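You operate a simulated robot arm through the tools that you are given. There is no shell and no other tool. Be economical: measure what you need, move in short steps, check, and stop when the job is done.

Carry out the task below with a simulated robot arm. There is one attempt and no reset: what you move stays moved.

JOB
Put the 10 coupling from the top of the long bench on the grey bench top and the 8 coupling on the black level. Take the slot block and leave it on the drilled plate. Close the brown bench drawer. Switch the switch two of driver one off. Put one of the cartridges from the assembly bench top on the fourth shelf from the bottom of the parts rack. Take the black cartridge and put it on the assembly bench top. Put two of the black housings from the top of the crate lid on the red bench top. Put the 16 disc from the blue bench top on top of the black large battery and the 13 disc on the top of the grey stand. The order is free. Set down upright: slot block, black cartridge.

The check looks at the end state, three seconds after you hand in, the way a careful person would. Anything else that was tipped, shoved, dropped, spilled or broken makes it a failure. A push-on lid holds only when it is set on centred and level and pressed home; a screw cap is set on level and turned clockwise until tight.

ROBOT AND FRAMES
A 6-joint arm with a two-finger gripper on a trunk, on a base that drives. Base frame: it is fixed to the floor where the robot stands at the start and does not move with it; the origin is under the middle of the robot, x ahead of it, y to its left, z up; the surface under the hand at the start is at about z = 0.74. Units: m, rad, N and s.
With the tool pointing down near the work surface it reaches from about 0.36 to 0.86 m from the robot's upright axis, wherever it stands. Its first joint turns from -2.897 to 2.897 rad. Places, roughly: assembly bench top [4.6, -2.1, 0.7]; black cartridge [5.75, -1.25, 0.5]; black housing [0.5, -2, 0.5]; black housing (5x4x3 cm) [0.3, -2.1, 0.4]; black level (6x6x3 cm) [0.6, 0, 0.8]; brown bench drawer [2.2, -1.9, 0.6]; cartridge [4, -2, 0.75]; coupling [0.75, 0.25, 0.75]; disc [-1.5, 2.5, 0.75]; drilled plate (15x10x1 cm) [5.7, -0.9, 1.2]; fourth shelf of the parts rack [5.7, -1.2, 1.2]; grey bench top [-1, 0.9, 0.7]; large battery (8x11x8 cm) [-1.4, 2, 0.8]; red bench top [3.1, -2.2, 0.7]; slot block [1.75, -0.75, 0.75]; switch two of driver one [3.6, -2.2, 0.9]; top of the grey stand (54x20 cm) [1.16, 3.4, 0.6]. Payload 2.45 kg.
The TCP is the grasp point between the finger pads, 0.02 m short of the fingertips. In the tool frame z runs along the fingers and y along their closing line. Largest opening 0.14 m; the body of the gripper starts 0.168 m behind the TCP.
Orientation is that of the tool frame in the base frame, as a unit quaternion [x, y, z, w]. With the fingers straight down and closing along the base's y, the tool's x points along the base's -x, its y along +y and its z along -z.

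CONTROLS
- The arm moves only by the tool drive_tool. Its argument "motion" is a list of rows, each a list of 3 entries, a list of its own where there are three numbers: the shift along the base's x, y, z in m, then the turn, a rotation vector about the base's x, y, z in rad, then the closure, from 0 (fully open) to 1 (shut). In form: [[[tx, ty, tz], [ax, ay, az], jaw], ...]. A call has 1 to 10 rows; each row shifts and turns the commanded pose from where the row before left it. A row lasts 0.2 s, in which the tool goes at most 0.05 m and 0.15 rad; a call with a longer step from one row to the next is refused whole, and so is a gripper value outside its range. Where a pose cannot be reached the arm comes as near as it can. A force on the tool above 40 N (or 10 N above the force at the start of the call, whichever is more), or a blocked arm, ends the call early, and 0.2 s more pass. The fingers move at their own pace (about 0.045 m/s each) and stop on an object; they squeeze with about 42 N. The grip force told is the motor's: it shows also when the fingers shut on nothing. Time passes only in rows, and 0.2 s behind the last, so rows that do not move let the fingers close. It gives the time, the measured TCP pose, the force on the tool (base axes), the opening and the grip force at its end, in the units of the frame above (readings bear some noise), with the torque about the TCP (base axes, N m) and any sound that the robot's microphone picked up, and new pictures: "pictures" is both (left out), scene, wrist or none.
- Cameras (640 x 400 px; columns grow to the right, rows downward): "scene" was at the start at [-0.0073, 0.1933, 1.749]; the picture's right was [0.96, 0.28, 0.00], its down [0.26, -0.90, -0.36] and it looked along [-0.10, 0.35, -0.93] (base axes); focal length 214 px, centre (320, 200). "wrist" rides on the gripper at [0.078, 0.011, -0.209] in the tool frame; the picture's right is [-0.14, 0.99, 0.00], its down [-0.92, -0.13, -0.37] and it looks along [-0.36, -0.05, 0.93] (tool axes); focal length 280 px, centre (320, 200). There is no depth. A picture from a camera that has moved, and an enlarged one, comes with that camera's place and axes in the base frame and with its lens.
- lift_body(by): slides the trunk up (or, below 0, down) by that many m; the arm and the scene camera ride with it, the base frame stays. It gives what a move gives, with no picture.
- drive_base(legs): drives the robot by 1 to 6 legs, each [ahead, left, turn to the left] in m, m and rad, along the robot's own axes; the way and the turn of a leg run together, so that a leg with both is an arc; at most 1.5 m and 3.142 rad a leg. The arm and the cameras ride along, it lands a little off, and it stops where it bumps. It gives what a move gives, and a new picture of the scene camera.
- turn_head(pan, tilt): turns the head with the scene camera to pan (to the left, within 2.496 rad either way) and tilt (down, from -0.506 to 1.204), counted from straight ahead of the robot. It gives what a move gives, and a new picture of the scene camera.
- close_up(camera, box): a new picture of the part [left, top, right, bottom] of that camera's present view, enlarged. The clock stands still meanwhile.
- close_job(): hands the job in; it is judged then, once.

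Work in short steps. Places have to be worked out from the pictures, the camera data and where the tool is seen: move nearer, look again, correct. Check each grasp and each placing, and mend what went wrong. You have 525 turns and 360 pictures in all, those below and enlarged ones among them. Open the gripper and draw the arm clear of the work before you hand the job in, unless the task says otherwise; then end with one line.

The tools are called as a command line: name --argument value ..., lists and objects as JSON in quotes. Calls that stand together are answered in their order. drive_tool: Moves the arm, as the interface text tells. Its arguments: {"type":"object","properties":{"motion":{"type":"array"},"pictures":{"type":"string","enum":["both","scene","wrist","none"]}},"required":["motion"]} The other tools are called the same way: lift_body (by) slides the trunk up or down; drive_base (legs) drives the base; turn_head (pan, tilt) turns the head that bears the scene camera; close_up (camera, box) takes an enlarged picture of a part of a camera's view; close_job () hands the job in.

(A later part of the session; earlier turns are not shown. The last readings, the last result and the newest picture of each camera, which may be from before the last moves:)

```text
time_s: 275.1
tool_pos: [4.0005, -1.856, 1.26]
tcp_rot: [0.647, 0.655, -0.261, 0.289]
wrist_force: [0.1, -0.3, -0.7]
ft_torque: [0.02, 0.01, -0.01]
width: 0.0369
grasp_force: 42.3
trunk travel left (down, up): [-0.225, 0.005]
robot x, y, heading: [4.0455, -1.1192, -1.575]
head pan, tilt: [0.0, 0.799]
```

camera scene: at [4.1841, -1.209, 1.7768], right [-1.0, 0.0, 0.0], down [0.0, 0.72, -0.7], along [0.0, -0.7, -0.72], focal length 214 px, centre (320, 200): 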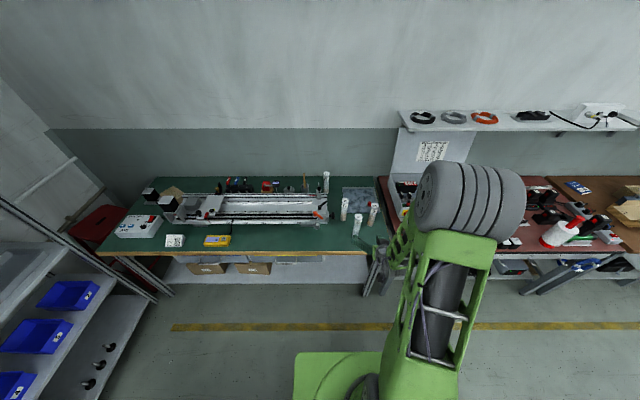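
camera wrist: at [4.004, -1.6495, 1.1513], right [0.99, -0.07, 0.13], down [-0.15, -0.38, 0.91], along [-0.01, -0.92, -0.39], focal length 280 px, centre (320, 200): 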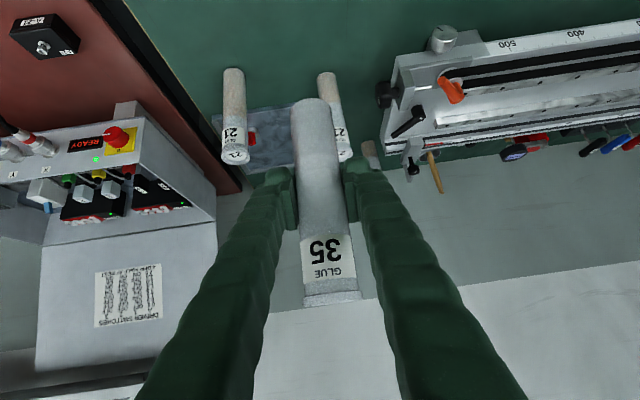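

Turn toward the rack and approach.

drive_base --legs '[[0.16, 0, 0], [0, 0, 1.575], [0.4, 0, 0]]'

turn_head --pan 0.35 --tilt 0.5

close_up --camera "scene" --box '[160, 80, 480, 280]'

```text
time_s: 282.5
tool_pos: [5.1824, -1.3223, 1.2609]
tcp_rot: [-0.007, 0.921, 0.02, 0.39]
wrist_force: [0.6, 0.5, -1.1]
ft_torque: [-0.02, 0.02, -0.01]
width: 0.0372
grasp_force: 42.3
trunk travel left (down, up): [-0.225, 0.005]
robot x, y, heading: [4.4436, -1.2779, -0.001]
head pan, tilt: [0.0, 0.799]
camera scene: at [4.5341, -1.1401, 1.9766], right [0.0, -1.0, 0.0], down [-0.72, 0.0, -0.7], along [0.7, 0.0, -0.72], focal length 214 px, centre (320, 200)
```

scene: 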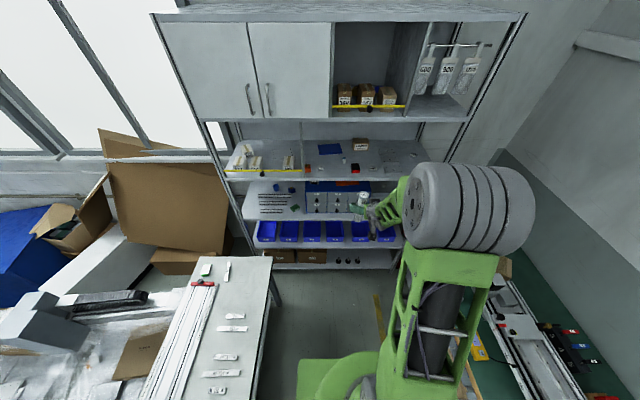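

```text
time_s: 283.3
tool_pos: [5.1826, -1.324, 1.261]
tcp_rot: [-0.008, 0.921, 0.022, 0.389]
wrist_force: [0.4, -0.6, -1.4]
ft_torque: [0.0, -0.01, -0.03]
width: 0.0369
grasp_force: 42.3
trunk travel left (down, up): [-0.225, 0.005]
robot x, y, heading: [4.4429, -1.2812, -0.001]
head pan, tilt: [0.351, 0.499]
camera scene: at [4.5379, -1.1089, 2.0026], right [0.34, -0.94, 0.0], down [-0.45, -0.16, -0.88], along [0.82, 0.3, -0.48], focal length 214 px, centre (320, 200)
```

scene: 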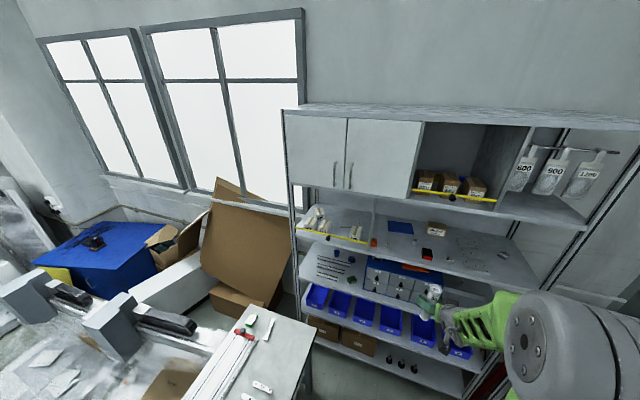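

```text
2.00 times, centred on (320, 180) of scene
camera zoom: at [4.5379, -1.1089, 2.0026], right [0.34, -0.94, 0.0], down [-0.45, -0.16, -0.88], along [0.82, 0.3, -0.48], focal length 429 px, centre (320, 240)
```

zoom: 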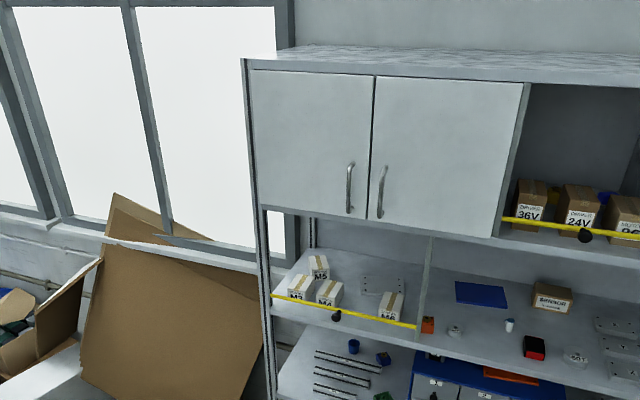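

Shelf 4 right compartment has a free spot near (5.57, −1.215); the drilled plate sits at (5.68, −0.905) in the left compartment. Raise the tool, then drive forward.

drive_tool --motion '[[[0, 0, 0.04], [0, 0, 0], 1], [[0, 0, 0.035], [0, 0, 0], 1], [[0, 0, 0], [0, 0, 0], 1]]' --pictures "none"

drive_base --legs '[[0.22, 0.1, 0]]'

close_up --camera "wrist" --box '[0, 0, 640, 400]'

```text
time_s: 284.1
tool_pos: [5.1817, -1.3226, 1.3367]
tcp_rot: [-0.008, 0.921, 0.021, 0.389]
wrist_force: [-0.4, 0.4, -0.7]
ft_torque: [0.04, 0.01, 0.01]
width: 0.0368
grasp_force: 42.7
trunk travel left (down, up): [-0.225, 0.005]
robot x, y, heading: [4.4442, -1.2799, -0.003]
head pan, tilt: [0.351, 0.499]
```

```text
time_s: 285.9
tool_pos: [5.4024, -1.2228, 1.3357]
tcp_rot: [-0.009, 0.921, 0.022, 0.389]
wrist_force: [0.5, -0.6, -1.9]
ft_torque: [-0.01, 0.01, -0.04]
width: 0.0368
grasp_force: 41.8
trunk travel left (down, up): [-0.225, 0.005]
robot x, y, heading: [4.6651, -1.1803, -0.004]
head pan, tilt: [0.351, 0.499]
camera scene: at [4.7585, -1.0087, 2.0025], right [0.34, -0.94, 0.0], down [-0.45, -0.16, -0.88], along [0.82, 0.3, -0.48], focal length 214 px, centre (320, 200)
```

scene: 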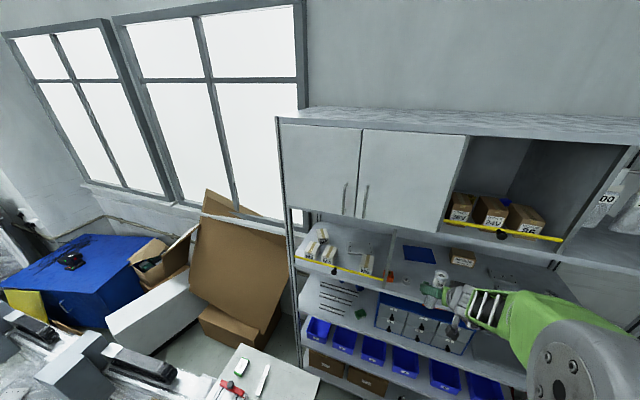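

```text
1.00 times, centred on (320, 200) of wrist (not enlarged: the box is as wide or as high as the picture)
camera zoom: at [5.1982, -1.2202, 1.4253], right [0.07, 0.99, 0.13], down [0.38, -0.15, 0.91], along [0.92, -0.01, -0.39], focal length 280 px, centre (320, 200)
```

zoom: 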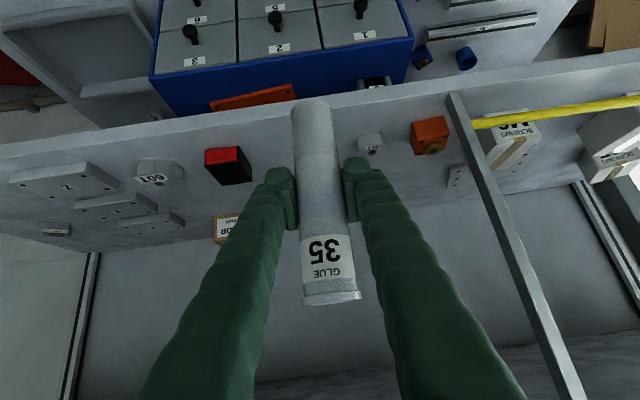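

Spot between the red block and the white roll: (5.54, −1.235). Drive 0.12 m in.

drive_base --legs '[[0.12, 0, 0]]'

drive_tool --motion '[[[0.015, -0.012, 0], [0, 0, 0], 1], [[0, 0, -0.02], [0, 0, 0], 1], [[0, 0, 0], [0, 0, 0], 1]]' --pictures "wrist"

close_up --camera "scene" --box '[370, 220, 530, 330]'

```text
time_s: 287.1
tool_pos: [5.5214, -1.2256, 1.3344]
tcp_rot: [-0.006, 0.921, 0.02, 0.388]
wrist_force: [0.3, -0.3, -0.2]
ft_torque: [-0.01, 0.01, 0.02]
width: 0.0371
grasp_force: 42.2
trunk travel left (down, up): [-0.225, 0.005]
robot x, y, heading: [4.7784, -1.1808, -0.0]
head pan, tilt: [0.351, 0.499]
camera scene: at [4.8783, -1.0095, 2.0025], right [0.34, -0.94, 0.0], down [-0.45, -0.16, -0.88], along [0.82, 0.3, -0.48], focal length 214 px, centre (320, 200)
```

scene: 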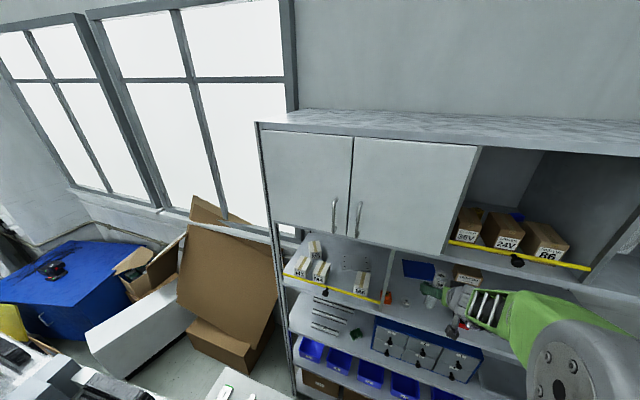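

```text
time_s: 287.9
tool_pos: [5.5351, -1.2368, 1.3153]
tcp_rot: [-0.006, 0.921, 0.02, 0.39]
wrist_force: [0.9, 0.6, 0.2]
ft_torque: [-0.01, 0.0, 0.0]
width: 0.0367
grasp_force: 41.8
trunk travel left (down, up): [-0.225, 0.005]
robot x, y, heading: [4.7827, -1.1788, -0.009]
head pan, tilt: [0.351, 0.499]
camera wrist: at [5.3305, -1.2334, 1.4056], right [0.07, 0.99, 0.13], down [0.38, -0.15, 0.91], along [0.92, -0.01, -0.39], focal length 280 px, centre (320, 200)
```

wrist: 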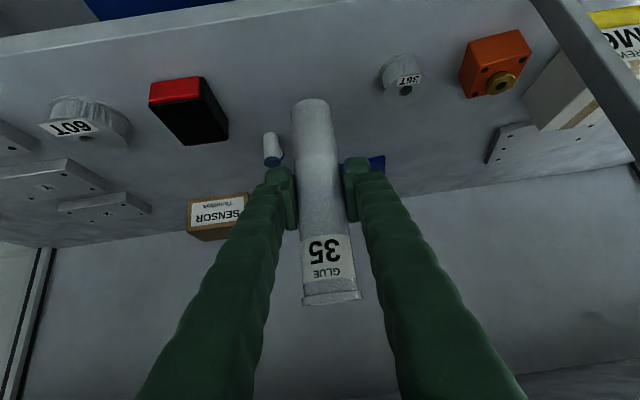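

```text
3.64 times, centred on (450, 275) of scene
camera zoom: at [4.8757, -1.0097, 2.0027], right [0.34, -0.94, 0.0], down [-0.45, -0.16, -0.88], along [0.82, 0.3, -0.48], focal length 780 px, centre (-153, -73)
```

zoom: 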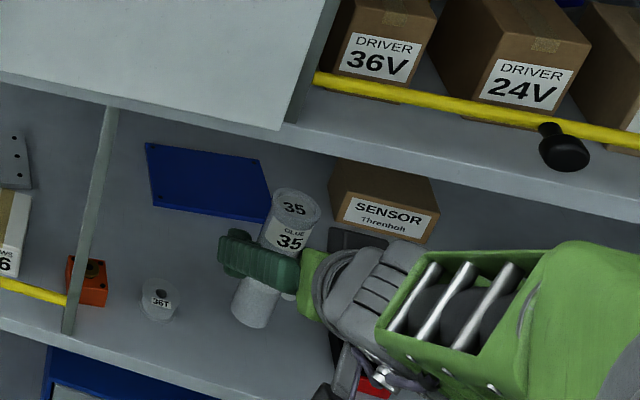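

Clear. Lower to the shelf.

drive_tool --motion '[[[0, 0, -0.012], [0, 0, 0], 1], [[0, 0, -0.003], [0, 0, 0], 1], [[0, 0, -0.003], [0, 0, 0], 1], [[0, 0, -0.003], [0, 0, 0], 1], [[0, 0, -0.003], [0, 0, 0], 1], [[0, 0, -0.003], [0, 0, 0], 1], [[0, 0, -0.003], [0, 0, 0], 1]]' --pictures "wrist"

```text
time_s: 289.5
tool_pos: [5.533, -1.2366, 1.2898]
tcp_rot: [-0.008, 0.919, 0.021, 0.394]
wrist_force: [-2.3, 1.1, 31.2]
ft_torque: [-0.45, 0.24, -0.03]
width: 0.037
grasp_force: 41.4
trunk travel left (down, up): [-0.225, 0.005]
robot x, y, heading: [4.7841, -1.1829, -0.002]
head pan, tilt: [0.351, 0.499]
camera wrist: at [5.3291, -1.2328, 1.379], right [0.06, 0.99, 0.13], down [0.37, -0.15, 0.92], along [0.93, -0.01, -0.38], focal length 280 px, centre (320, 200)
```

wrist: 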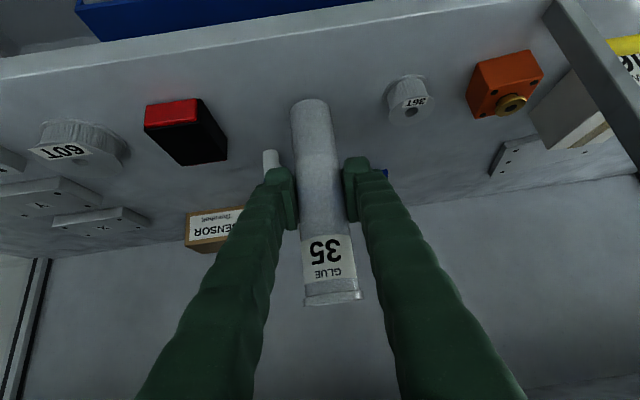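

Contact. Ease, open, and back out along the tool axis.

drive_tool --motion '[[[0, 0, 0.0025], [0, 0, 0], 1], [[0, 0, 0], [0, 0, 0], 0.68], [[0, 0, 0], [0, 0, 0], 0.62], [[0, 0, 0], [0, 0, 0], 0.56], [[-0.025, 0, 0.01], [0, 0, 0], 0.56], [[-0.04, 0, 0.02], [0, 0, 0], 0.56], [[-0.04, 0, 0.02], [0, 0, 0], 0.56]]' --pictures "wrist"

```text
time_s: 291.1
tool_pos: [5.4272, -1.2352, 1.3394]
tcp_rot: [-0.007, 0.921, 0.02, 0.39]
wrist_force: [-1.5, 0.3, -0.2]
ft_torque: [-0.04, -0.04, 0.0]
width: 0.0618
grasp_force: 0.1
trunk travel left (down, up): [-0.225, 0.005]
robot x, y, heading: [4.7804, -1.1804, -0.001]
head pan, tilt: [0.351, 0.499]
camera wrist: at [5.2224, -1.2325, 1.4284], right [0.07, 0.99, 0.13], down [0.38, -0.15, 0.91], along [0.92, -0.01, -0.39], focal length 280 px, centre (320, 200)
```

wrist: 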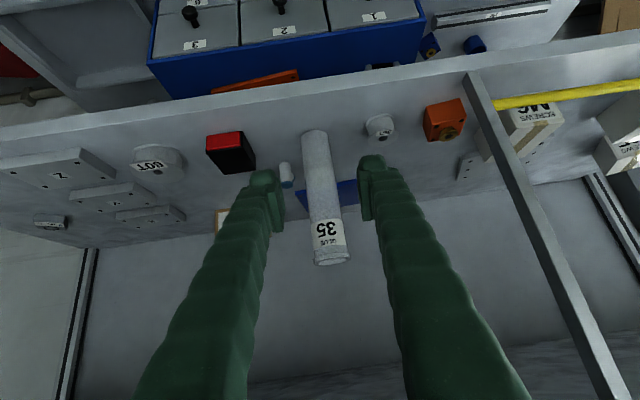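

Cartridge 35 stands on shelf 4. Back off, lower the trunk and look at the lower shelves for the black cartridge.

drive_base --legs '[[-0.35, 0, 0]]'

lift_body --by -0.2

turn_head --pan 0.2 --tilt 0.75

close_up --camera "scene" --box '[220, 140, 460, 290]'

```text
time_s: 293.4
tool_pos: [5.0784, -1.2342, 1.3386]
tcp_rot: [-0.008, 0.921, 0.021, 0.389]
wrist_force: [-0.8, 0.0, -0.2]
ft_torque: [0.03, -0.03, 0.02]
width: 0.0616
grasp_force: 0.0
trunk travel left (down, up): [-0.225, 0.005]
robot x, y, heading: [4.432, -1.1788, -0.002]
head pan, tilt: [0.351, 0.499]
camera scene: at [4.5248, -1.0091, 2.0027], right [0.34, -0.94, 0.0], down [-0.45, -0.16, -0.88], along [0.82, 0.3, -0.48], focal length 214 px, centre (320, 200)
```

scene: 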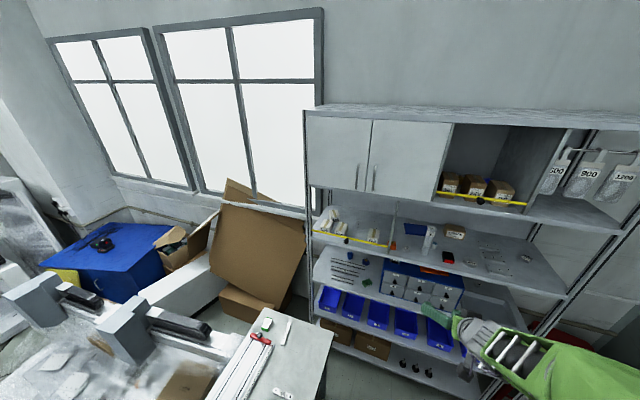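

```text
time_s: 295.6
tool_pos: [5.0791, -1.2348, 1.1368]
tcp_rot: [-0.007, 0.921, 0.02, 0.389]
wrist_force: [-0.5, -0.1, -0.6]
ft_torque: [-0.01, -0.02, -0.01]
width: 0.0617
grasp_force: 0.0
trunk travel left (down, up): [-0.025, 0.205]
robot x, y, heading: [4.4317, -1.1757, -0.001]
head pan, tilt: [0.351, 0.499]
```

```text
time_s: 296.3
tool_pos: [5.0799, -1.2351, 1.1382]
tcp_rot: [-0.007, 0.921, 0.021, 0.389]
wrist_force: [0.6, 0.3, -0.3]
ft_torque: [-0.02, 0.01, 0.03]
width: 0.0616
grasp_force: 0.1
trunk travel left (down, up): [-0.025, 0.205]
robot x, y, heading: [4.4351, -1.1819, -0.002]
head pan, tilt: [0.201, 0.75]
camera scene: at [4.5219, -1.0238, 1.7808], right [0.2, -0.98, 0.0], down [-0.67, -0.14, -0.73], along [0.72, 0.15, -0.68], focal length 214 px, centre (320, 200)
```

scene: 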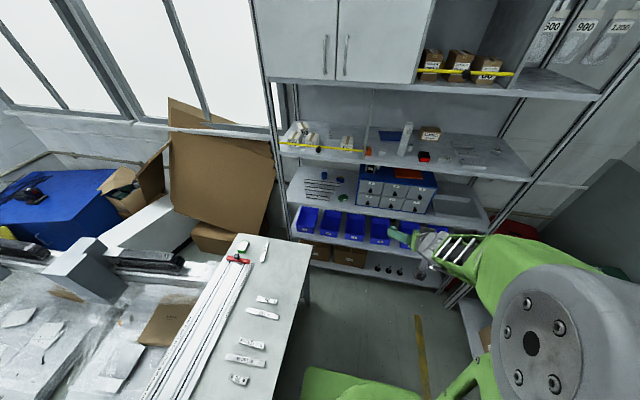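

```text
2.67 times, centred on (340, 215) of scene
camera zoom: at [4.5219, -1.0238, 1.7808], right [0.2, -0.98, 0.0], down [-0.67, -0.14, -0.73], along [0.72, 0.15, -0.68], focal length 572 px, centre (267, 160)
```

zoom: 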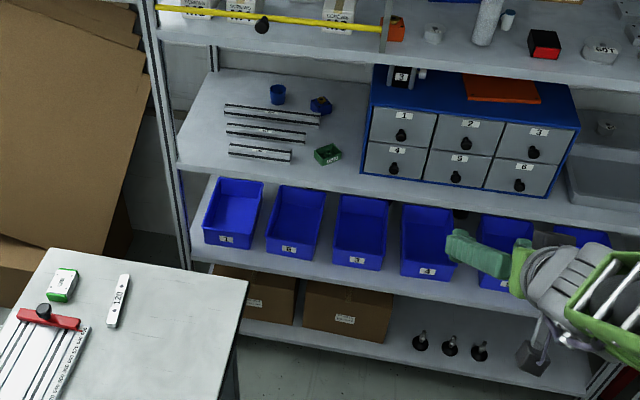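

close_up --camera "scene" --box '[360, 200, 460, 280]'

```text
5.00 times, centred on (410, 240) of scene
camera zoom: at [4.5219, -1.0238, 1.7808], right [0.2, -0.98, 0.0], down [-0.67, -0.14, -0.73], along [0.72, 0.15, -0.68], focal length 1072 px, centre (-130, 0)
```

zoom: 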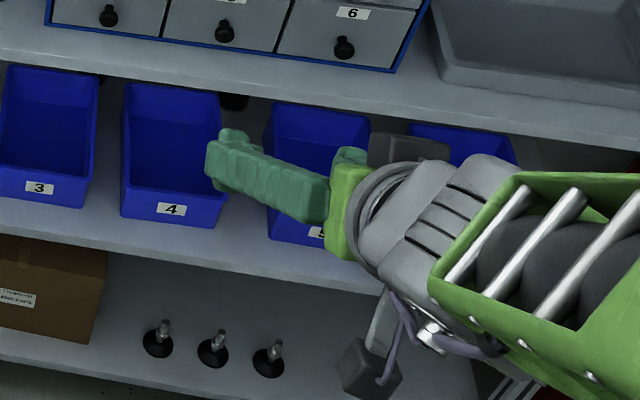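

A dark tube stands between bins 4 and 5 on shelf 2 (z≈0.45), top ≈(5.67, −1.35, 0.61). I need a near-horizontal tool. Extend, rotate more horizontal and lower in front of the rack.

drive_tool --motion '[[[0.035, -0.02, 0], [0, -0.12, 0], 0.5], [[0.035, -0.02, 0], [0, -0.12, 0], 0.5], [[0.035, -0.02, 0], [0, -0.12, 0], 0.5], [[0.035, -0.02, 0], [0, -0.12, 0], 0.5], [[0, 0, -0.045], [0, 0, 0], 0.5], [[0, 0, -0.045], [0, 0, 0], 0.5], [[0, 0, -0.045], [0, 0, 0], 0.5], [[0, 0, -0.045], [0, 0, 0], 0.5], [[0, 0, -0.045], [0, 0, 0], 0.5], [[0, 0, -0.045], [0, 0, 0], 0.5]]' --pictures "wrist"

```text
time_s: 298.5
tool_pos: [5.2665, -1.3518, 0.8969]
tcp_rot: [-0.009, 0.804, 0.034, 0.594]
wrist_force: [0.5, 0.1, 0.8]
ft_torque: [0.0, 0.03, 0.03]
width: 0.07
grasp_force: 0.2
out of reach, approached as far as the arm can: row 7, 8, 9, 10
trunk travel left (down, up): [-0.025, 0.205]
robot x, y, heading: [4.4331, -1.1821, -0.002]
head pan, tilt: [0.201, 0.75]
camera wrist: at [5.0445, -1.3513, 0.8839], right [-0.01, 0.98, 0.17], down [-0.07, -0.17, 0.98], along [1.0, 0.0, 0.07], focal length 280 px, centre (320, 200)
```

wrist: 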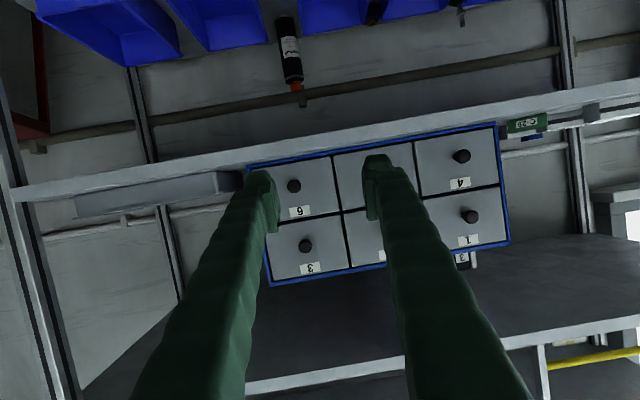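

The black cartridge (label, orange tip) stands between bins at y≈−1.36, top ≈0.65. I overreached; pull back and lower the tool.

drive_tool --motion '[[[-0.045, 0.01, 0], [0, 0, 0], 0.5], [[-0.04, 0.01, -0.02], [0, 0, 0], 0.5], [[-0.02, 0, -0.04], [0, 0, 0], 0.5], [[-0.02, 0, -0.04], [0, 0, 0], 0.5], [[-0.01, 0, -0.045], [0, 0, 0], 0.5], [[0, 0, -0.045], [0, 0, 0], 0.5], [[0, 0, -0.045], [0, 0, 0], 0.5]]' --pictures "wrist"

```text
time_s: 300.1
tool_pos: [5.2329, -1.4026, 0.6997]
tcp_rot: [-0.004, 0.806, 0.045, 0.591]
wrist_force: [1.3, 1.0, 0.3]
ft_torque: [0.0, 0.03, 0.0]
width: 0.0702
grasp_force: 0.1
out of reach, approached as far as the arm can: row 1, 2, 3, 4, 5, 6
trunk travel left (down, up): [-0.025, 0.205]
robot x, y, heading: [4.4343, -1.1807, -0.0]
head pan, tilt: [0.201, 0.75]
camera wrist: at [5.0107, -1.4024, 0.6875], right [-0.02, 0.98, 0.2], down [-0.06, -0.2, 0.98], along [1.0, 0.0, 0.07], focal length 280 px, centre (320, 200)
```

wrist: 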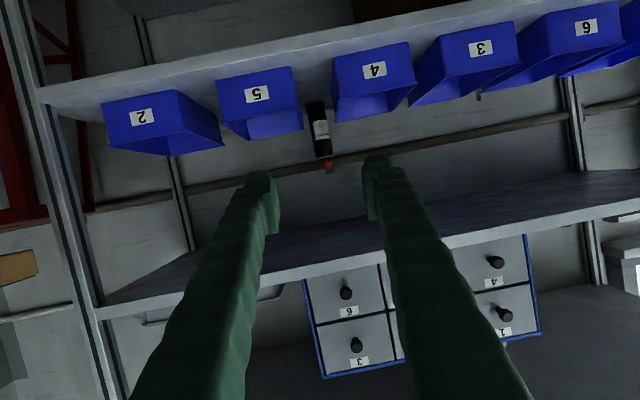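

The cartridge is at ≈(5.76, −1.367), body top ≈0.63. Set the arm to a compact near-horizontal pose (≈67° tilt) at z≈0.605, straight ahead of the robot.

drive_tool --motion '[[[-0.013, 0.0337, -0.016], [-0.0113, 0.0167, -0.0133], 0.5], [[-0.013, 0.0337, -0.016], [-0.0113, 0.0167, -0.0133], 0.5], [[-0.013, 0.0337, -0.016], [-0.0113, 0.0167, -0.0133], 0.5], [[-0.013, 0.0337, -0.016], [-0.0113, 0.0167, -0.0133], 0.5], [[-0.013, 0.0337, -0.016], [-0.0113, 0.0167, -0.0133], 0.4], [[-0.013, 0.0337, -0.016], [-0.0113, 0.0167, -0.0133], 0.4], [[0, 0, 0], [0, 0, 0], 0.4]]' --pictures "wrist"

```text
time_s: 301.7
tool_pos: [5.2682, -1.2689, 0.5742]
tcp_rot: [0.018, 0.836, 0.038, 0.547]
wrist_force: [0.8, -0.2, 0.1]
ft_torque: [0.02, 0.02, 0.02]
width: 0.0838
grasp_force: 0.0
out of reach, approached as far as the arm can: row 1, 2, 3, 4, 5, 6
trunk travel left (down, up): [-0.025, 0.205]
robot x, y, heading: [4.4292, -1.178, -0.003]
head pan, tilt: [0.201, 0.75]
camera wrist: at [5.0469, -1.2603, 0.5875], right [0.04, 0.98, 0.21], down [0.03, -0.21, 0.98], along [1.0, -0.03, -0.04], focal length 280 px, centre (320, 200)
```

wrist: 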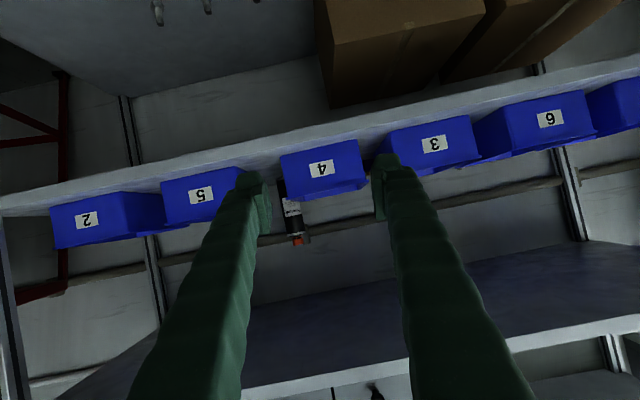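

The compact pose isn't reachable with this tilt; further out it is. Nudge outward, up and correct the roll.

drive_tool --motion '[[[0.015, 0, 0.02], [-0.04, 0, -0.02], 0.4], [[0.015, 0, 0.01], [-0.04, 0, -0.025], 0.4], [[0, 0, 0], [0, 0, 0], 0.4]]' --pictures "none"

```text
time_s: 302.5
tool_pos: [5.3117, -1.2987, 0.5866]
tcp_rot: [0.019, 0.837, 0.017, 0.546]
wrist_force: [-0.1, -0.8, 0.3]
ft_torque: [-0.03, 0.0, 0.04]
width: 0.0839
grasp_force: 0.0
out of reach, approached as far as the arm can: row 1, 2
trunk travel left (down, up): [-0.025, 0.205]
robot x, y, heading: [4.4346, -1.18, 0.001]
head pan, tilt: [0.201, 0.75]
```

lift_body --by -0.02

drive_tool --motion '[[[0, 0, 0.02], [-0.02, 0, 0], 0.4], [[0, 0, 0.018], [-0.02, 0, 0], 0.4], [[0, 0, 0], [0, 0, 0], 0.4]]' --pictures "wrist"

```text
time_s: 303.2
tool_pos: [5.3103, -1.2987, 0.5664]
tcp_rot: [0.018, 0.837, 0.019, 0.546]
wrist_force: [-0.7, -0.4, 0.5]
ft_torque: [0.01, 0.02, 0.0]
width: 0.0842
grasp_force: 0.1
trunk travel left (down, up): [-0.005, 0.225]
robot x, y, heading: [4.4313, -1.1803, -0.003]
head pan, tilt: [0.201, 0.75]
```

```text
time_s: 304.0
tool_pos: [5.3309, -1.3019, 0.5985]
tcp_rot: [0.016, 0.838, 0.015, 0.546]
wrist_force: [0.0, 0.7, -0.4]
ft_torque: [0.01, 0.03, 0.04]
width: 0.0839
grasp_force: 0.1
out of reach, approached as far as the arm can: row 1, 2
trunk travel left (down, up): [-0.005, 0.225]
robot x, y, heading: [4.4286, -1.1803, -0.0]
head pan, tilt: [0.201, 0.75]
camera wrist: at [5.109, -1.288, 0.6123], right [0.07, 0.98, 0.17], down [0.03, -0.17, 0.98], along [1.0, -0.06, -0.04], focal length 280 px, centre (320, 200)
```

wrist: 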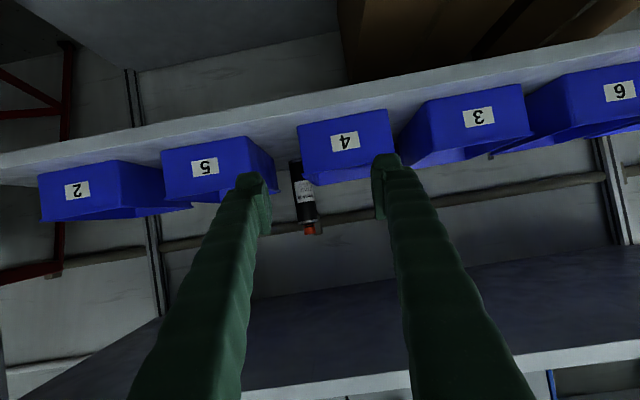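

Pose good: pointing straight along +x at z 0.60. Shift right 6.5 cm and advance 0.2 m, then re-check.

drive_base --legs '[[0, -0.065, 0], [0.2, 0, 0]]'

close_up --camera "wrist" --box '[0, 0, 640, 400]'

```text
time_s: 306.4
tool_pos: [5.5299, -1.3676, 0.5987]
tcp_rot: [0.016, 0.838, 0.015, 0.545]
wrist_force: [0.2, 0.2, -0.6]
ft_torque: [0.02, -0.01, -0.01]
width: 0.084
grasp_force: 0.0
trunk travel left (down, up): [-0.005, 0.225]
robot x, y, heading: [4.6333, -1.2436, 0.0]
head pan, tilt: [0.201, 0.75]
camera scene: at [4.7209, -1.0893, 1.7607], right [0.2, -0.98, 0.0], down [-0.67, -0.14, -0.73], along [0.72, 0.15, -0.68], focal length 214 px, centre (320, 200)
```

scene: 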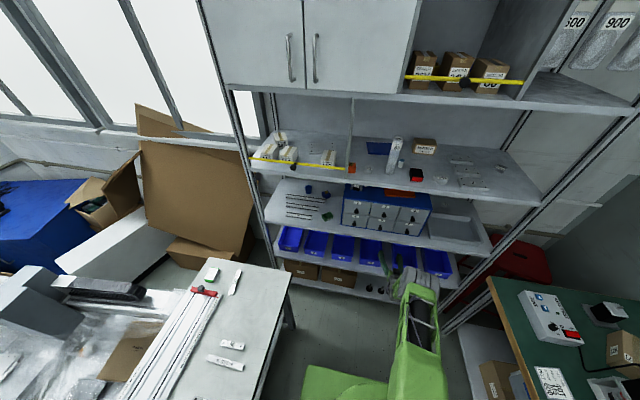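

```text
1.00 times, centred on (320, 200) of wrist (not enlarged: the box is as wide or as high as the picture)
camera zoom: at [5.3079, -1.3536, 0.6121], right [0.07, 0.98, 0.17], down [0.03, -0.17, 0.98], along [1.0, -0.06, -0.04], focal length 280 px, centre (320, 200)
```

zoom: 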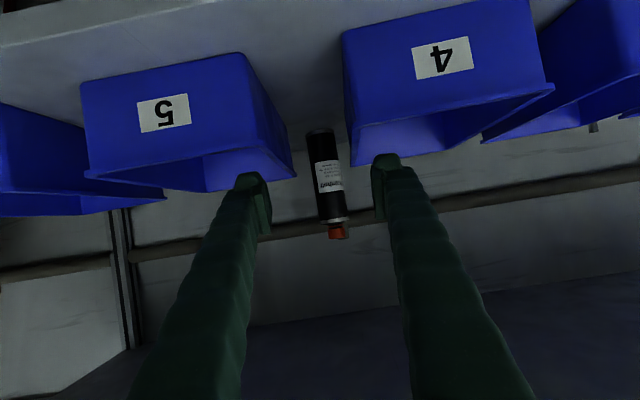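

Clear line. Advance 0.18 m more.

drive_base --legs '[[0.18, 0, 0]]'

close_up --camera "wrist" --box '[0, 0, 640, 400]'

```text
time_s: 307.9
tool_pos: [5.71, -1.3667, 0.5999]
tcp_rot: [0.017, 0.838, 0.014, 0.545]
wrist_force: [0.5, -0.2, 0.1]
ft_torque: [0.01, -0.01, -0.01]
width: 0.0839
grasp_force: 0.1
trunk travel left (down, up): [-0.005, 0.225]
robot x, y, heading: [4.8094, -1.2475, 0.001]
head pan, tilt: [0.201, 0.75]
camera scene: at [4.8993, -1.0893, 1.7607], right [0.2, -0.98, 0.0], down [-0.67, -0.14, -0.73], along [0.72, 0.15, -0.68], focal length 214 px, centre (320, 200)
```

scene: 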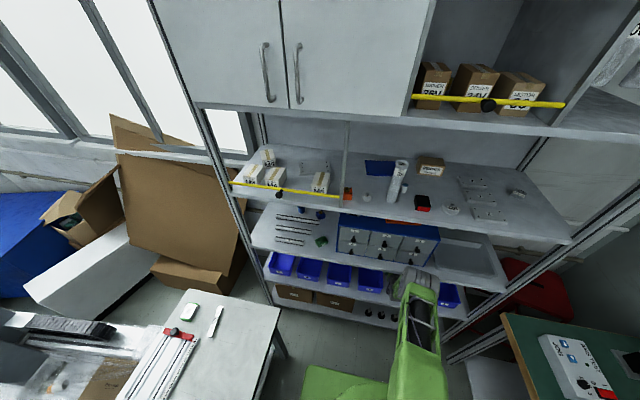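

```text
1.00 times, centred on (320, 200) of wrist (not enlarged: the box is as wide or as high as the picture)
camera zoom: at [5.4863, -1.3534, 0.612], right [0.07, 0.98, 0.17], down [0.03, -0.17, 0.98], along [1.0, -0.06, -0.04], focal length 280 px, centre (320, 200)
```

zoom: 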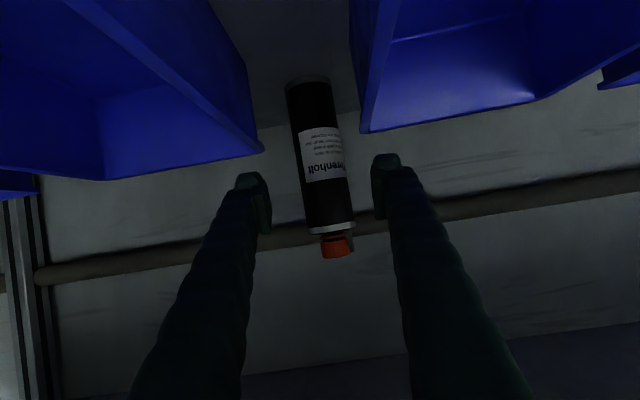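

Tube axis at x≈5.743; advance 3.3 cm and grip.

drive_base --legs '[[0.033, 0, 0]]'

drive_tool --motion '[[[0, 0, 0], [0, 0, 0], 0.6], [[0, 0, 0], [0, 0, 0], 1], [[0, 0, 0], [0, 0, 0], 1], [[0, 0, 0], [0, 0, 0], 1], [[0, 0, 0], [0, 0, 0], 1]]' --pictures "wrist"

```text
time_s: 309.0
tool_pos: [5.7371, -1.3679, 0.5935]
tcp_rot: [0.017, 0.841, 0.015, 0.541]
wrist_force: [0.7, 0.0, 0.3]
ft_torque: [-0.01, -0.02, 0.02]
width: 0.084
grasp_force: 0.1
trunk travel left (down, up): [-0.005, 0.225]
robot x, y, heading: [4.8415, -1.2458, -0.003]
head pan, tilt: [0.201, 0.75]
stopped in leg 1: the robot was blocked; the commanded pose is now the measured one
camera scene: at [4.9337, -1.0893, 1.7607], right [0.2, -0.98, 0.0], down [-0.67, -0.14, -0.73], along [0.72, 0.15, -0.68], focal length 214 px, centre (320, 200)
```

scene: 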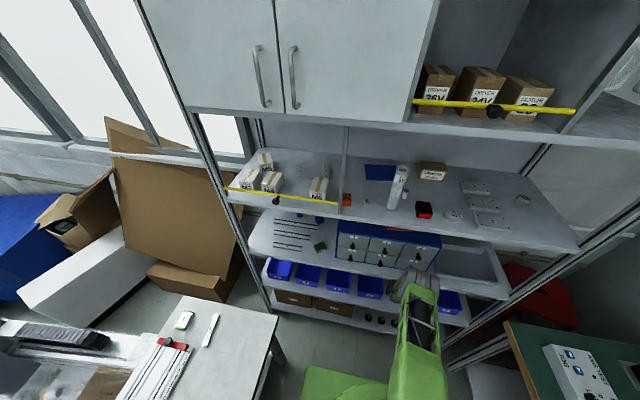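

```text
time_s: 310.2
tool_pos: [5.7377, -1.368, 0.5932]
tcp_rot: [0.017, 0.84, 0.015, 0.542]
wrist_force: [-0.6, -0.2, 0.1]
ft_torque: [0.02, 0.01, 0.01]
width: 0.006
grasp_force: 16.8
trunk travel left (down, up): [-0.005, 0.225]
robot x, y, heading: [4.8455, -1.2464, -0.003]
head pan, tilt: [0.201, 0.75]
camera wrist: at [5.5162, -1.3531, 0.6088], right [0.07, 0.98, 0.17], down [0.04, -0.17, 0.98], along [1.0, -0.06, -0.05], focal length 280 px, centre (320, 200)
```

wrist: 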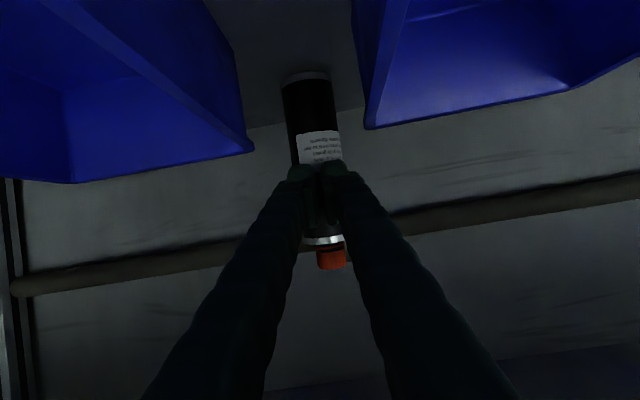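

The base was blocked (forearm at shelf 3's edge), and the fingers closed just in front of the tube. Open, back out, and re-pose with the arm more extended and the tool flatter.

drive_tool --motion '[[[0, 0, 0], [0, 0, 0], 0.5], [[0, 0, 0], [0, 0, 0], 0.4], [[0, 0, 0], [0, 0, 0], 0.4], [[0, 0, 0], [0, 0, 0], 0.4], [[0, 0, 0], [0, 0, 0], 0.4]]' --pictures "none"

drive_base --legs '[[-0.36, 0, 0]]'

drive_tool --motion '[[[0.03, 0, 0.003], [-0.01, -0.05, 0], 0.4], [[0.03, 0, 0.002], [-0.01, -0.05, 0], 0.4], [[0.03, 0, 0.002], [-0.01, -0.05, 0], 0.4], [[0.03, 0, 0], [0, -0.05, 0], 0.4], [[0, 0, 0], [0, 0, 0], 0.4]]' --pictures "wrist"

```text
time_s: 311.4
tool_pos: [5.7378, -1.3673, 0.594]
tcp_rot: [0.018, 0.84, 0.014, 0.542]
wrist_force: [1.4, -0.5, 0.4]
ft_torque: [0.01, 0.02, 0.01]
width: 0.0841
grasp_force: 0.0
trunk travel left (down, up): [-0.005, 0.225]
robot x, y, heading: [4.8404, -1.2436, -0.001]
head pan, tilt: [0.201, 0.75]
```

```text
time_s: 313.7
tool_pos: [5.3775, -1.3671, 0.5925]
tcp_rot: [0.017, 0.84, 0.014, 0.542]
wrist_force: [0.3, 0.0, -1.2]
ft_torque: [-0.02, 0.0, 0.0]
width: 0.0839
grasp_force: 0.0
trunk travel left (down, up): [-0.005, 0.225]
robot x, y, heading: [4.485, -1.2456, -0.002]
head pan, tilt: [0.201, 0.75]
camera scene: at [4.5743, -1.0892, 1.7607], right [0.2, -0.98, 0.0], down [-0.67, -0.14, -0.73], along [0.72, 0.15, -0.68], focal length 214 px, centre (320, 200)
```

scene: 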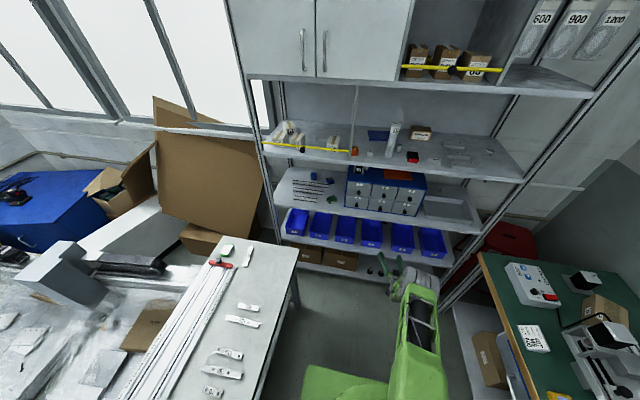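

```text
time_s: 314.9
tool_pos: [5.4751, -1.3631, 0.6169]
tcp_rot: [0.008, 0.783, 0.004, 0.622]
wrist_force: [0.2, -0.1, 0.4]
ft_torque: [0.03, 0.0, 0.0]
width: 0.084
grasp_force: 0.0
out of reach, approached as far as the arm can: row 4
trunk travel left (down, up): [-0.005, 0.225]
robot x, y, heading: [4.484, -1.2444, 0.001]
head pan, tilt: [0.201, 0.75]
camera wrist: at [5.2535, -1.3491, 0.5874], right [0.04, 0.99, 0.15], down [-0.15, -0.14, 0.98], along [0.99, -0.06, 0.15], focal length 280 px, centre (320, 200)
```

wrist: 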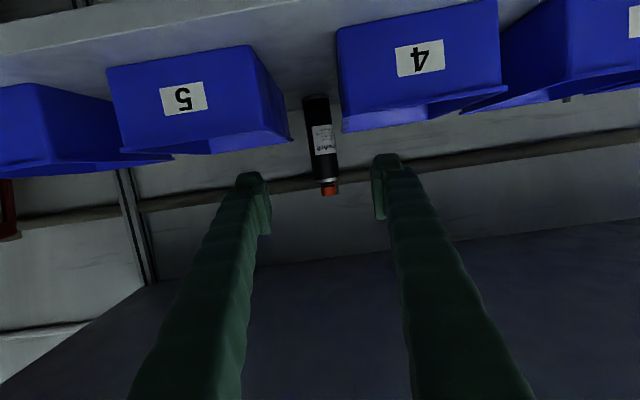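

Now 77° tilt at reach 0.99 m. The tube axis works out at x≈5.77. Lower slightly and advance.

drive_tool --motion '[[[0, -0.001, -0.012], [0, 0, 0], 0.4], [[0, 0, 0], [0, 0, 0], 0.4]]' --pictures "none"

drive_base --legs '[[0.24, 0, 0]]'

close_up --camera "wrist" --box '[0, 0, 640, 400]'

```text
time_s: 315.5
tool_pos: [5.4676, -1.3644, 0.6107]
tcp_rot: [0.007, 0.782, 0.004, 0.623]
wrist_force: [0.4, 0.1, 0.9]
ft_torque: [-0.01, 0.01, 0.02]
width: 0.0838
grasp_force: 0.0
out of reach, approached as far as the arm can: row 1
trunk travel left (down, up): [-0.005, 0.225]
robot x, y, heading: [4.4835, -1.2477, 0.002]
head pan, tilt: [0.201, 0.75]
```

```text
time_s: 317.3
tool_pos: [5.7091, -1.3635, 0.6107]
tcp_rot: [0.008, 0.782, 0.003, 0.623]
wrist_force: [-0.1, 0.4, 0.5]
ft_torque: [0.01, -0.02, -0.02]
width: 0.0842
grasp_force: 0.0
trunk travel left (down, up): [-0.005, 0.225]
robot x, y, heading: [4.7265, -1.2424, -0.0]
head pan, tilt: [0.201, 0.75]
camera scene: at [4.8159, -1.0894, 1.7607], right [0.2, -0.98, 0.0], down [-0.67, -0.14, -0.73], along [0.72, 0.15, -0.68], focal length 214 px, centre (320, 200)
```

scene: 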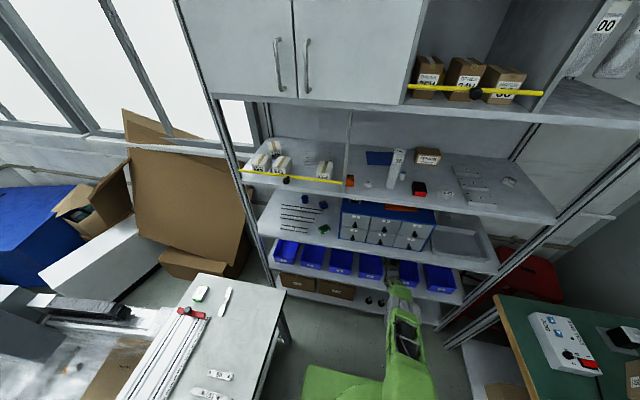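

```text
1.00 times, centred on (320, 200) of wrist (not enlarged: the box is as wide or as high as the picture)
camera zoom: at [5.489, -1.3499, 0.5818], right [0.04, 0.99, 0.15], down [-0.15, -0.14, 0.98], along [0.99, -0.06, 0.15], focal length 280 px, centre (320, 200)
```

zoom: 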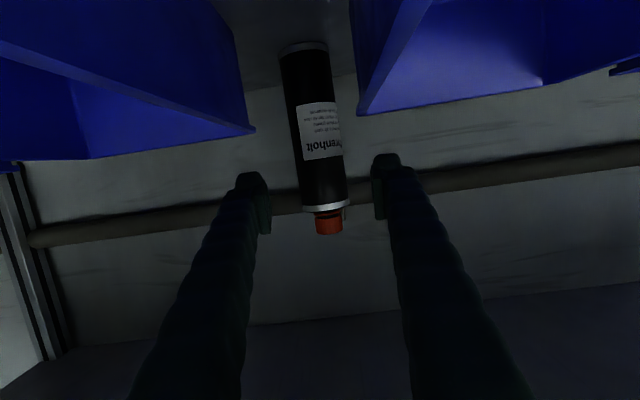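

Advance the last 6 cm and grip.

drive_base --legs '[[0.06, 0, 0]]'

drive_tool --motion '[[[0, 0, 0], [0, 0, 0], 0.6], [[0, 0, 0], [0, 0, 0], 1], [[0, 0, 0], [0, 0, 0], 1], [[0, 0, 0], [0, 0, 0], 1], [[0, 0, 0], [0, 0, 0], 1]]' --pictures "wrist"

```text
time_s: 318.2
tool_pos: [5.7688, -1.3637, 0.6101]
tcp_rot: [0.007, 0.783, 0.004, 0.623]
wrist_force: [-0.1, 0.1, 0.0]
ft_torque: [-0.03, 0.0, -0.03]
width: 0.0841
grasp_force: 0.0
trunk travel left (down, up): [-0.005, 0.225]
robot x, y, heading: [4.7865, -1.2477, 0.0]
head pan, tilt: [0.201, 0.75]
camera scene: at [4.8755, -1.0894, 1.7607], right [0.2, -0.98, 0.0], down [-0.67, -0.14, -0.73], along [0.72, 0.15, -0.68], focal length 214 px, centre (320, 200)
```

scene: 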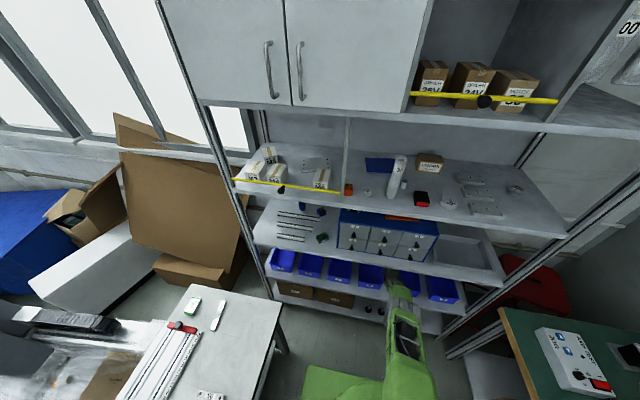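

```text
time_s: 319.4
tool_pos: [5.7686, -1.3647, 0.6108]
tcp_rot: [0.008, 0.783, 0.004, 0.622]
wrist_force: [0.1, 0.1, 0.3]
ft_torque: [-0.11, 0.0, 0.0]
width: 0.0454
grasp_force: 42.7
trunk travel left (down, up): [-0.005, 0.225]
robot x, y, heading: [4.7846, -1.2452, 0.007]
head pan, tilt: [0.201, 0.75]
camera wrist: at [5.5484, -1.3499, 0.582], right [0.04, 0.99, 0.15], down [-0.15, -0.14, 0.98], along [0.99, -0.06, 0.15], focal length 280 px, centre (320, 200)
```

wrist: 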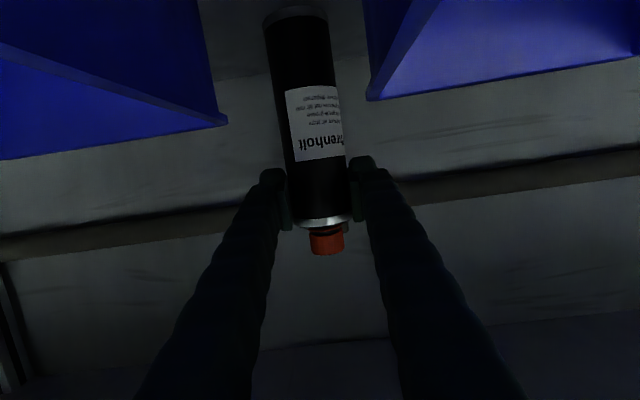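

Black cartridge gripped (4.5 cm). Lift 5 cm with the trunk, then reverse straight out.

lift_body --by 0.05

drive_base --legs '[[-0.12, 0, 0]]'

close_up --camera "wrist" --box '[0, 0, 640, 400]'

```text
time_s: 320.4
tool_pos: [5.7678, -1.3628, 0.6601]
tcp_rot: [0.008, 0.783, 0.004, 0.622]
wrist_force: [-1.5, 0.2, -4.6]
ft_torque: [0.0, 0.0, -0.02]
width: 0.0458
grasp_force: 41.7
trunk travel left (down, up): [-0.055, 0.175]
robot x, y, heading: [4.7855, -1.2475, 0.002]
head pan, tilt: [0.201, 0.75]
```

```text
time_s: 321.6
tool_pos: [5.6503, -1.3636, 0.6613]
tcp_rot: [0.007, 0.782, 0.004, 0.623]
wrist_force: [0.8, -0.9, -3.3]
ft_torque: [-0.01, 0.02, -0.02]
width: 0.0458
grasp_force: 41.9
trunk travel left (down, up): [-0.055, 0.175]
robot x, y, heading: [4.6674, -1.2452, -0.002]
head pan, tilt: [0.201, 0.75]
camera scene: at [4.7568, -1.0893, 1.8107], right [0.2, -0.98, 0.0], down [-0.67, -0.14, -0.73], along [0.72, 0.15, -0.68], focal length 214 px, centre (320, 200)
```

scene: 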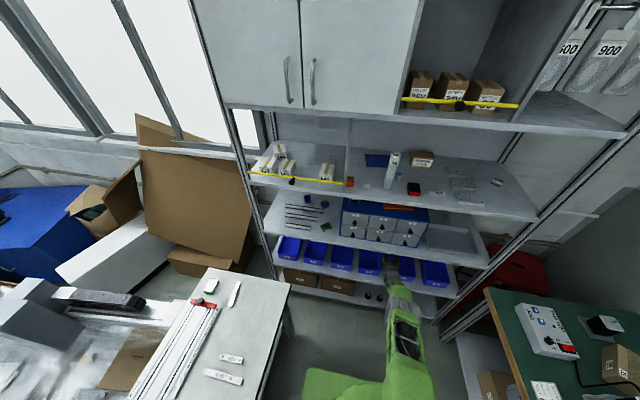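

```text
1.00 times, centred on (320, 200) of wrist (not enlarged: the box is as wide or as high as the picture)
camera zoom: at [5.4299, -1.3498, 0.6319], right [0.04, 0.99, 0.15], down [-0.15, -0.14, 0.98], along [0.99, -0.06, 0.15], focal length 280 px, centre (320, 200)
```

zoom: 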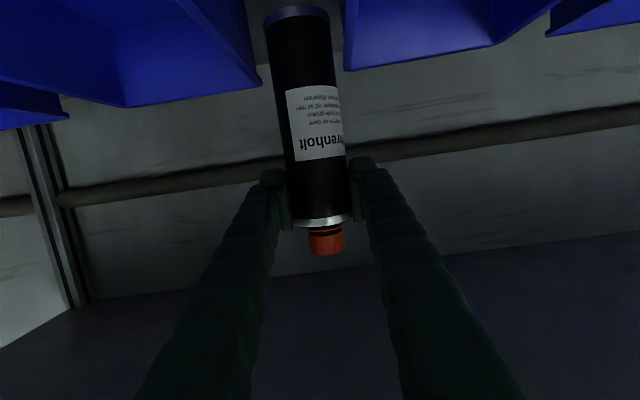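

Passing freely. Continue out.

drive_base --legs '[[-0.4, 0, 0]]'

```text
time_s: 324.1
tool_pos: [5.2558, -1.3646, 0.661]
tcp_rot: [0.009, 0.782, 0.002, 0.623]
wrist_force: [-0.4, -0.3, -3.9]
ft_torque: [-0.02, 0.0, 0.02]
width: 0.046
grasp_force: 41.4
trunk travel left (down, up): [-0.055, 0.175]
robot x, y, heading: [4.2749, -1.245, -0.004]
head pan, tilt: [0.201, 0.75]
camera scene: at [4.3629, -1.089, 1.8107], right [0.2, -0.98, 0.0], down [-0.67, -0.13, -0.73], along [0.72, 0.14, -0.68], focal length 214 px, centre (320, 200)
```

scene: 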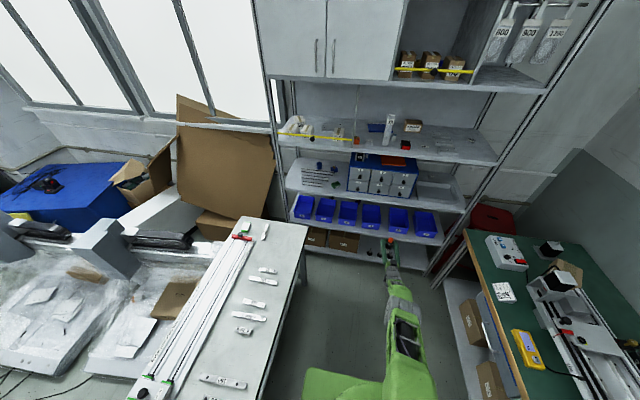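

Clear of the rack. Drop the trunk and find a shorter reach at higher z keeping this tilt (tube must stay vertical).

lift_body --by -0.05

drive_tool --motion '[[[0, 0, 0.045], [0, 0, 0], 1], [[0, 0, 0.045], [0, 0, 0], 1], [[0, 0, 0.045], [0, 0, 0], 1], [[0, 0, 0.045], [0, 0, 0], 1], [[0, 0, 0.045], [0, 0, 0], 1], [[-0.02, 0, 0.04], [0, 0, 0], 1], [[-0.03, 0, 0.035], [0, 0, 0], 1], [[-0.03, 0, 0.03], [0, 0, 0], 1], [[-0.03, 0, 0.0], [0, 0, 0], 1], [[-0.03, 0, 0.0], [0, 0, 0], 1]]' --pictures "none"

```text
time_s: 325.0
tool_pos: [5.2559, -1.3643, 0.6097]
tcp_rot: [0.009, 0.782, 0.003, 0.623]
wrist_force: [-0.2, 0.1, -3.6]
ft_torque: [0.0, 0.03, -0.03]
width: 0.0458
grasp_force: 41.7
trunk travel left (down, up): [-0.005, 0.225]
robot x, y, heading: [4.276, -1.2468, -0.003]
head pan, tilt: [0.201, 0.75]
```

```text
time_s: 327.2
tool_pos: [5.1357, -1.3935, 0.9547]
tcp_rot: [0.011, 0.784, 0.016, 0.62]
wrist_force: [0.7, -0.9, -3.1]
ft_torque: [0.0, 0.03, -0.02]
width: 0.0455
grasp_force: 42.2
out of reach, approached as far as the arm can: row 1, 2, 3, 7, 8, 9, 10
trunk travel left (down, up): [-0.005, 0.225]
robot x, y, heading: [4.2705, -1.2476, 0.002]
head pan, tilt: [0.201, 0.75]
```

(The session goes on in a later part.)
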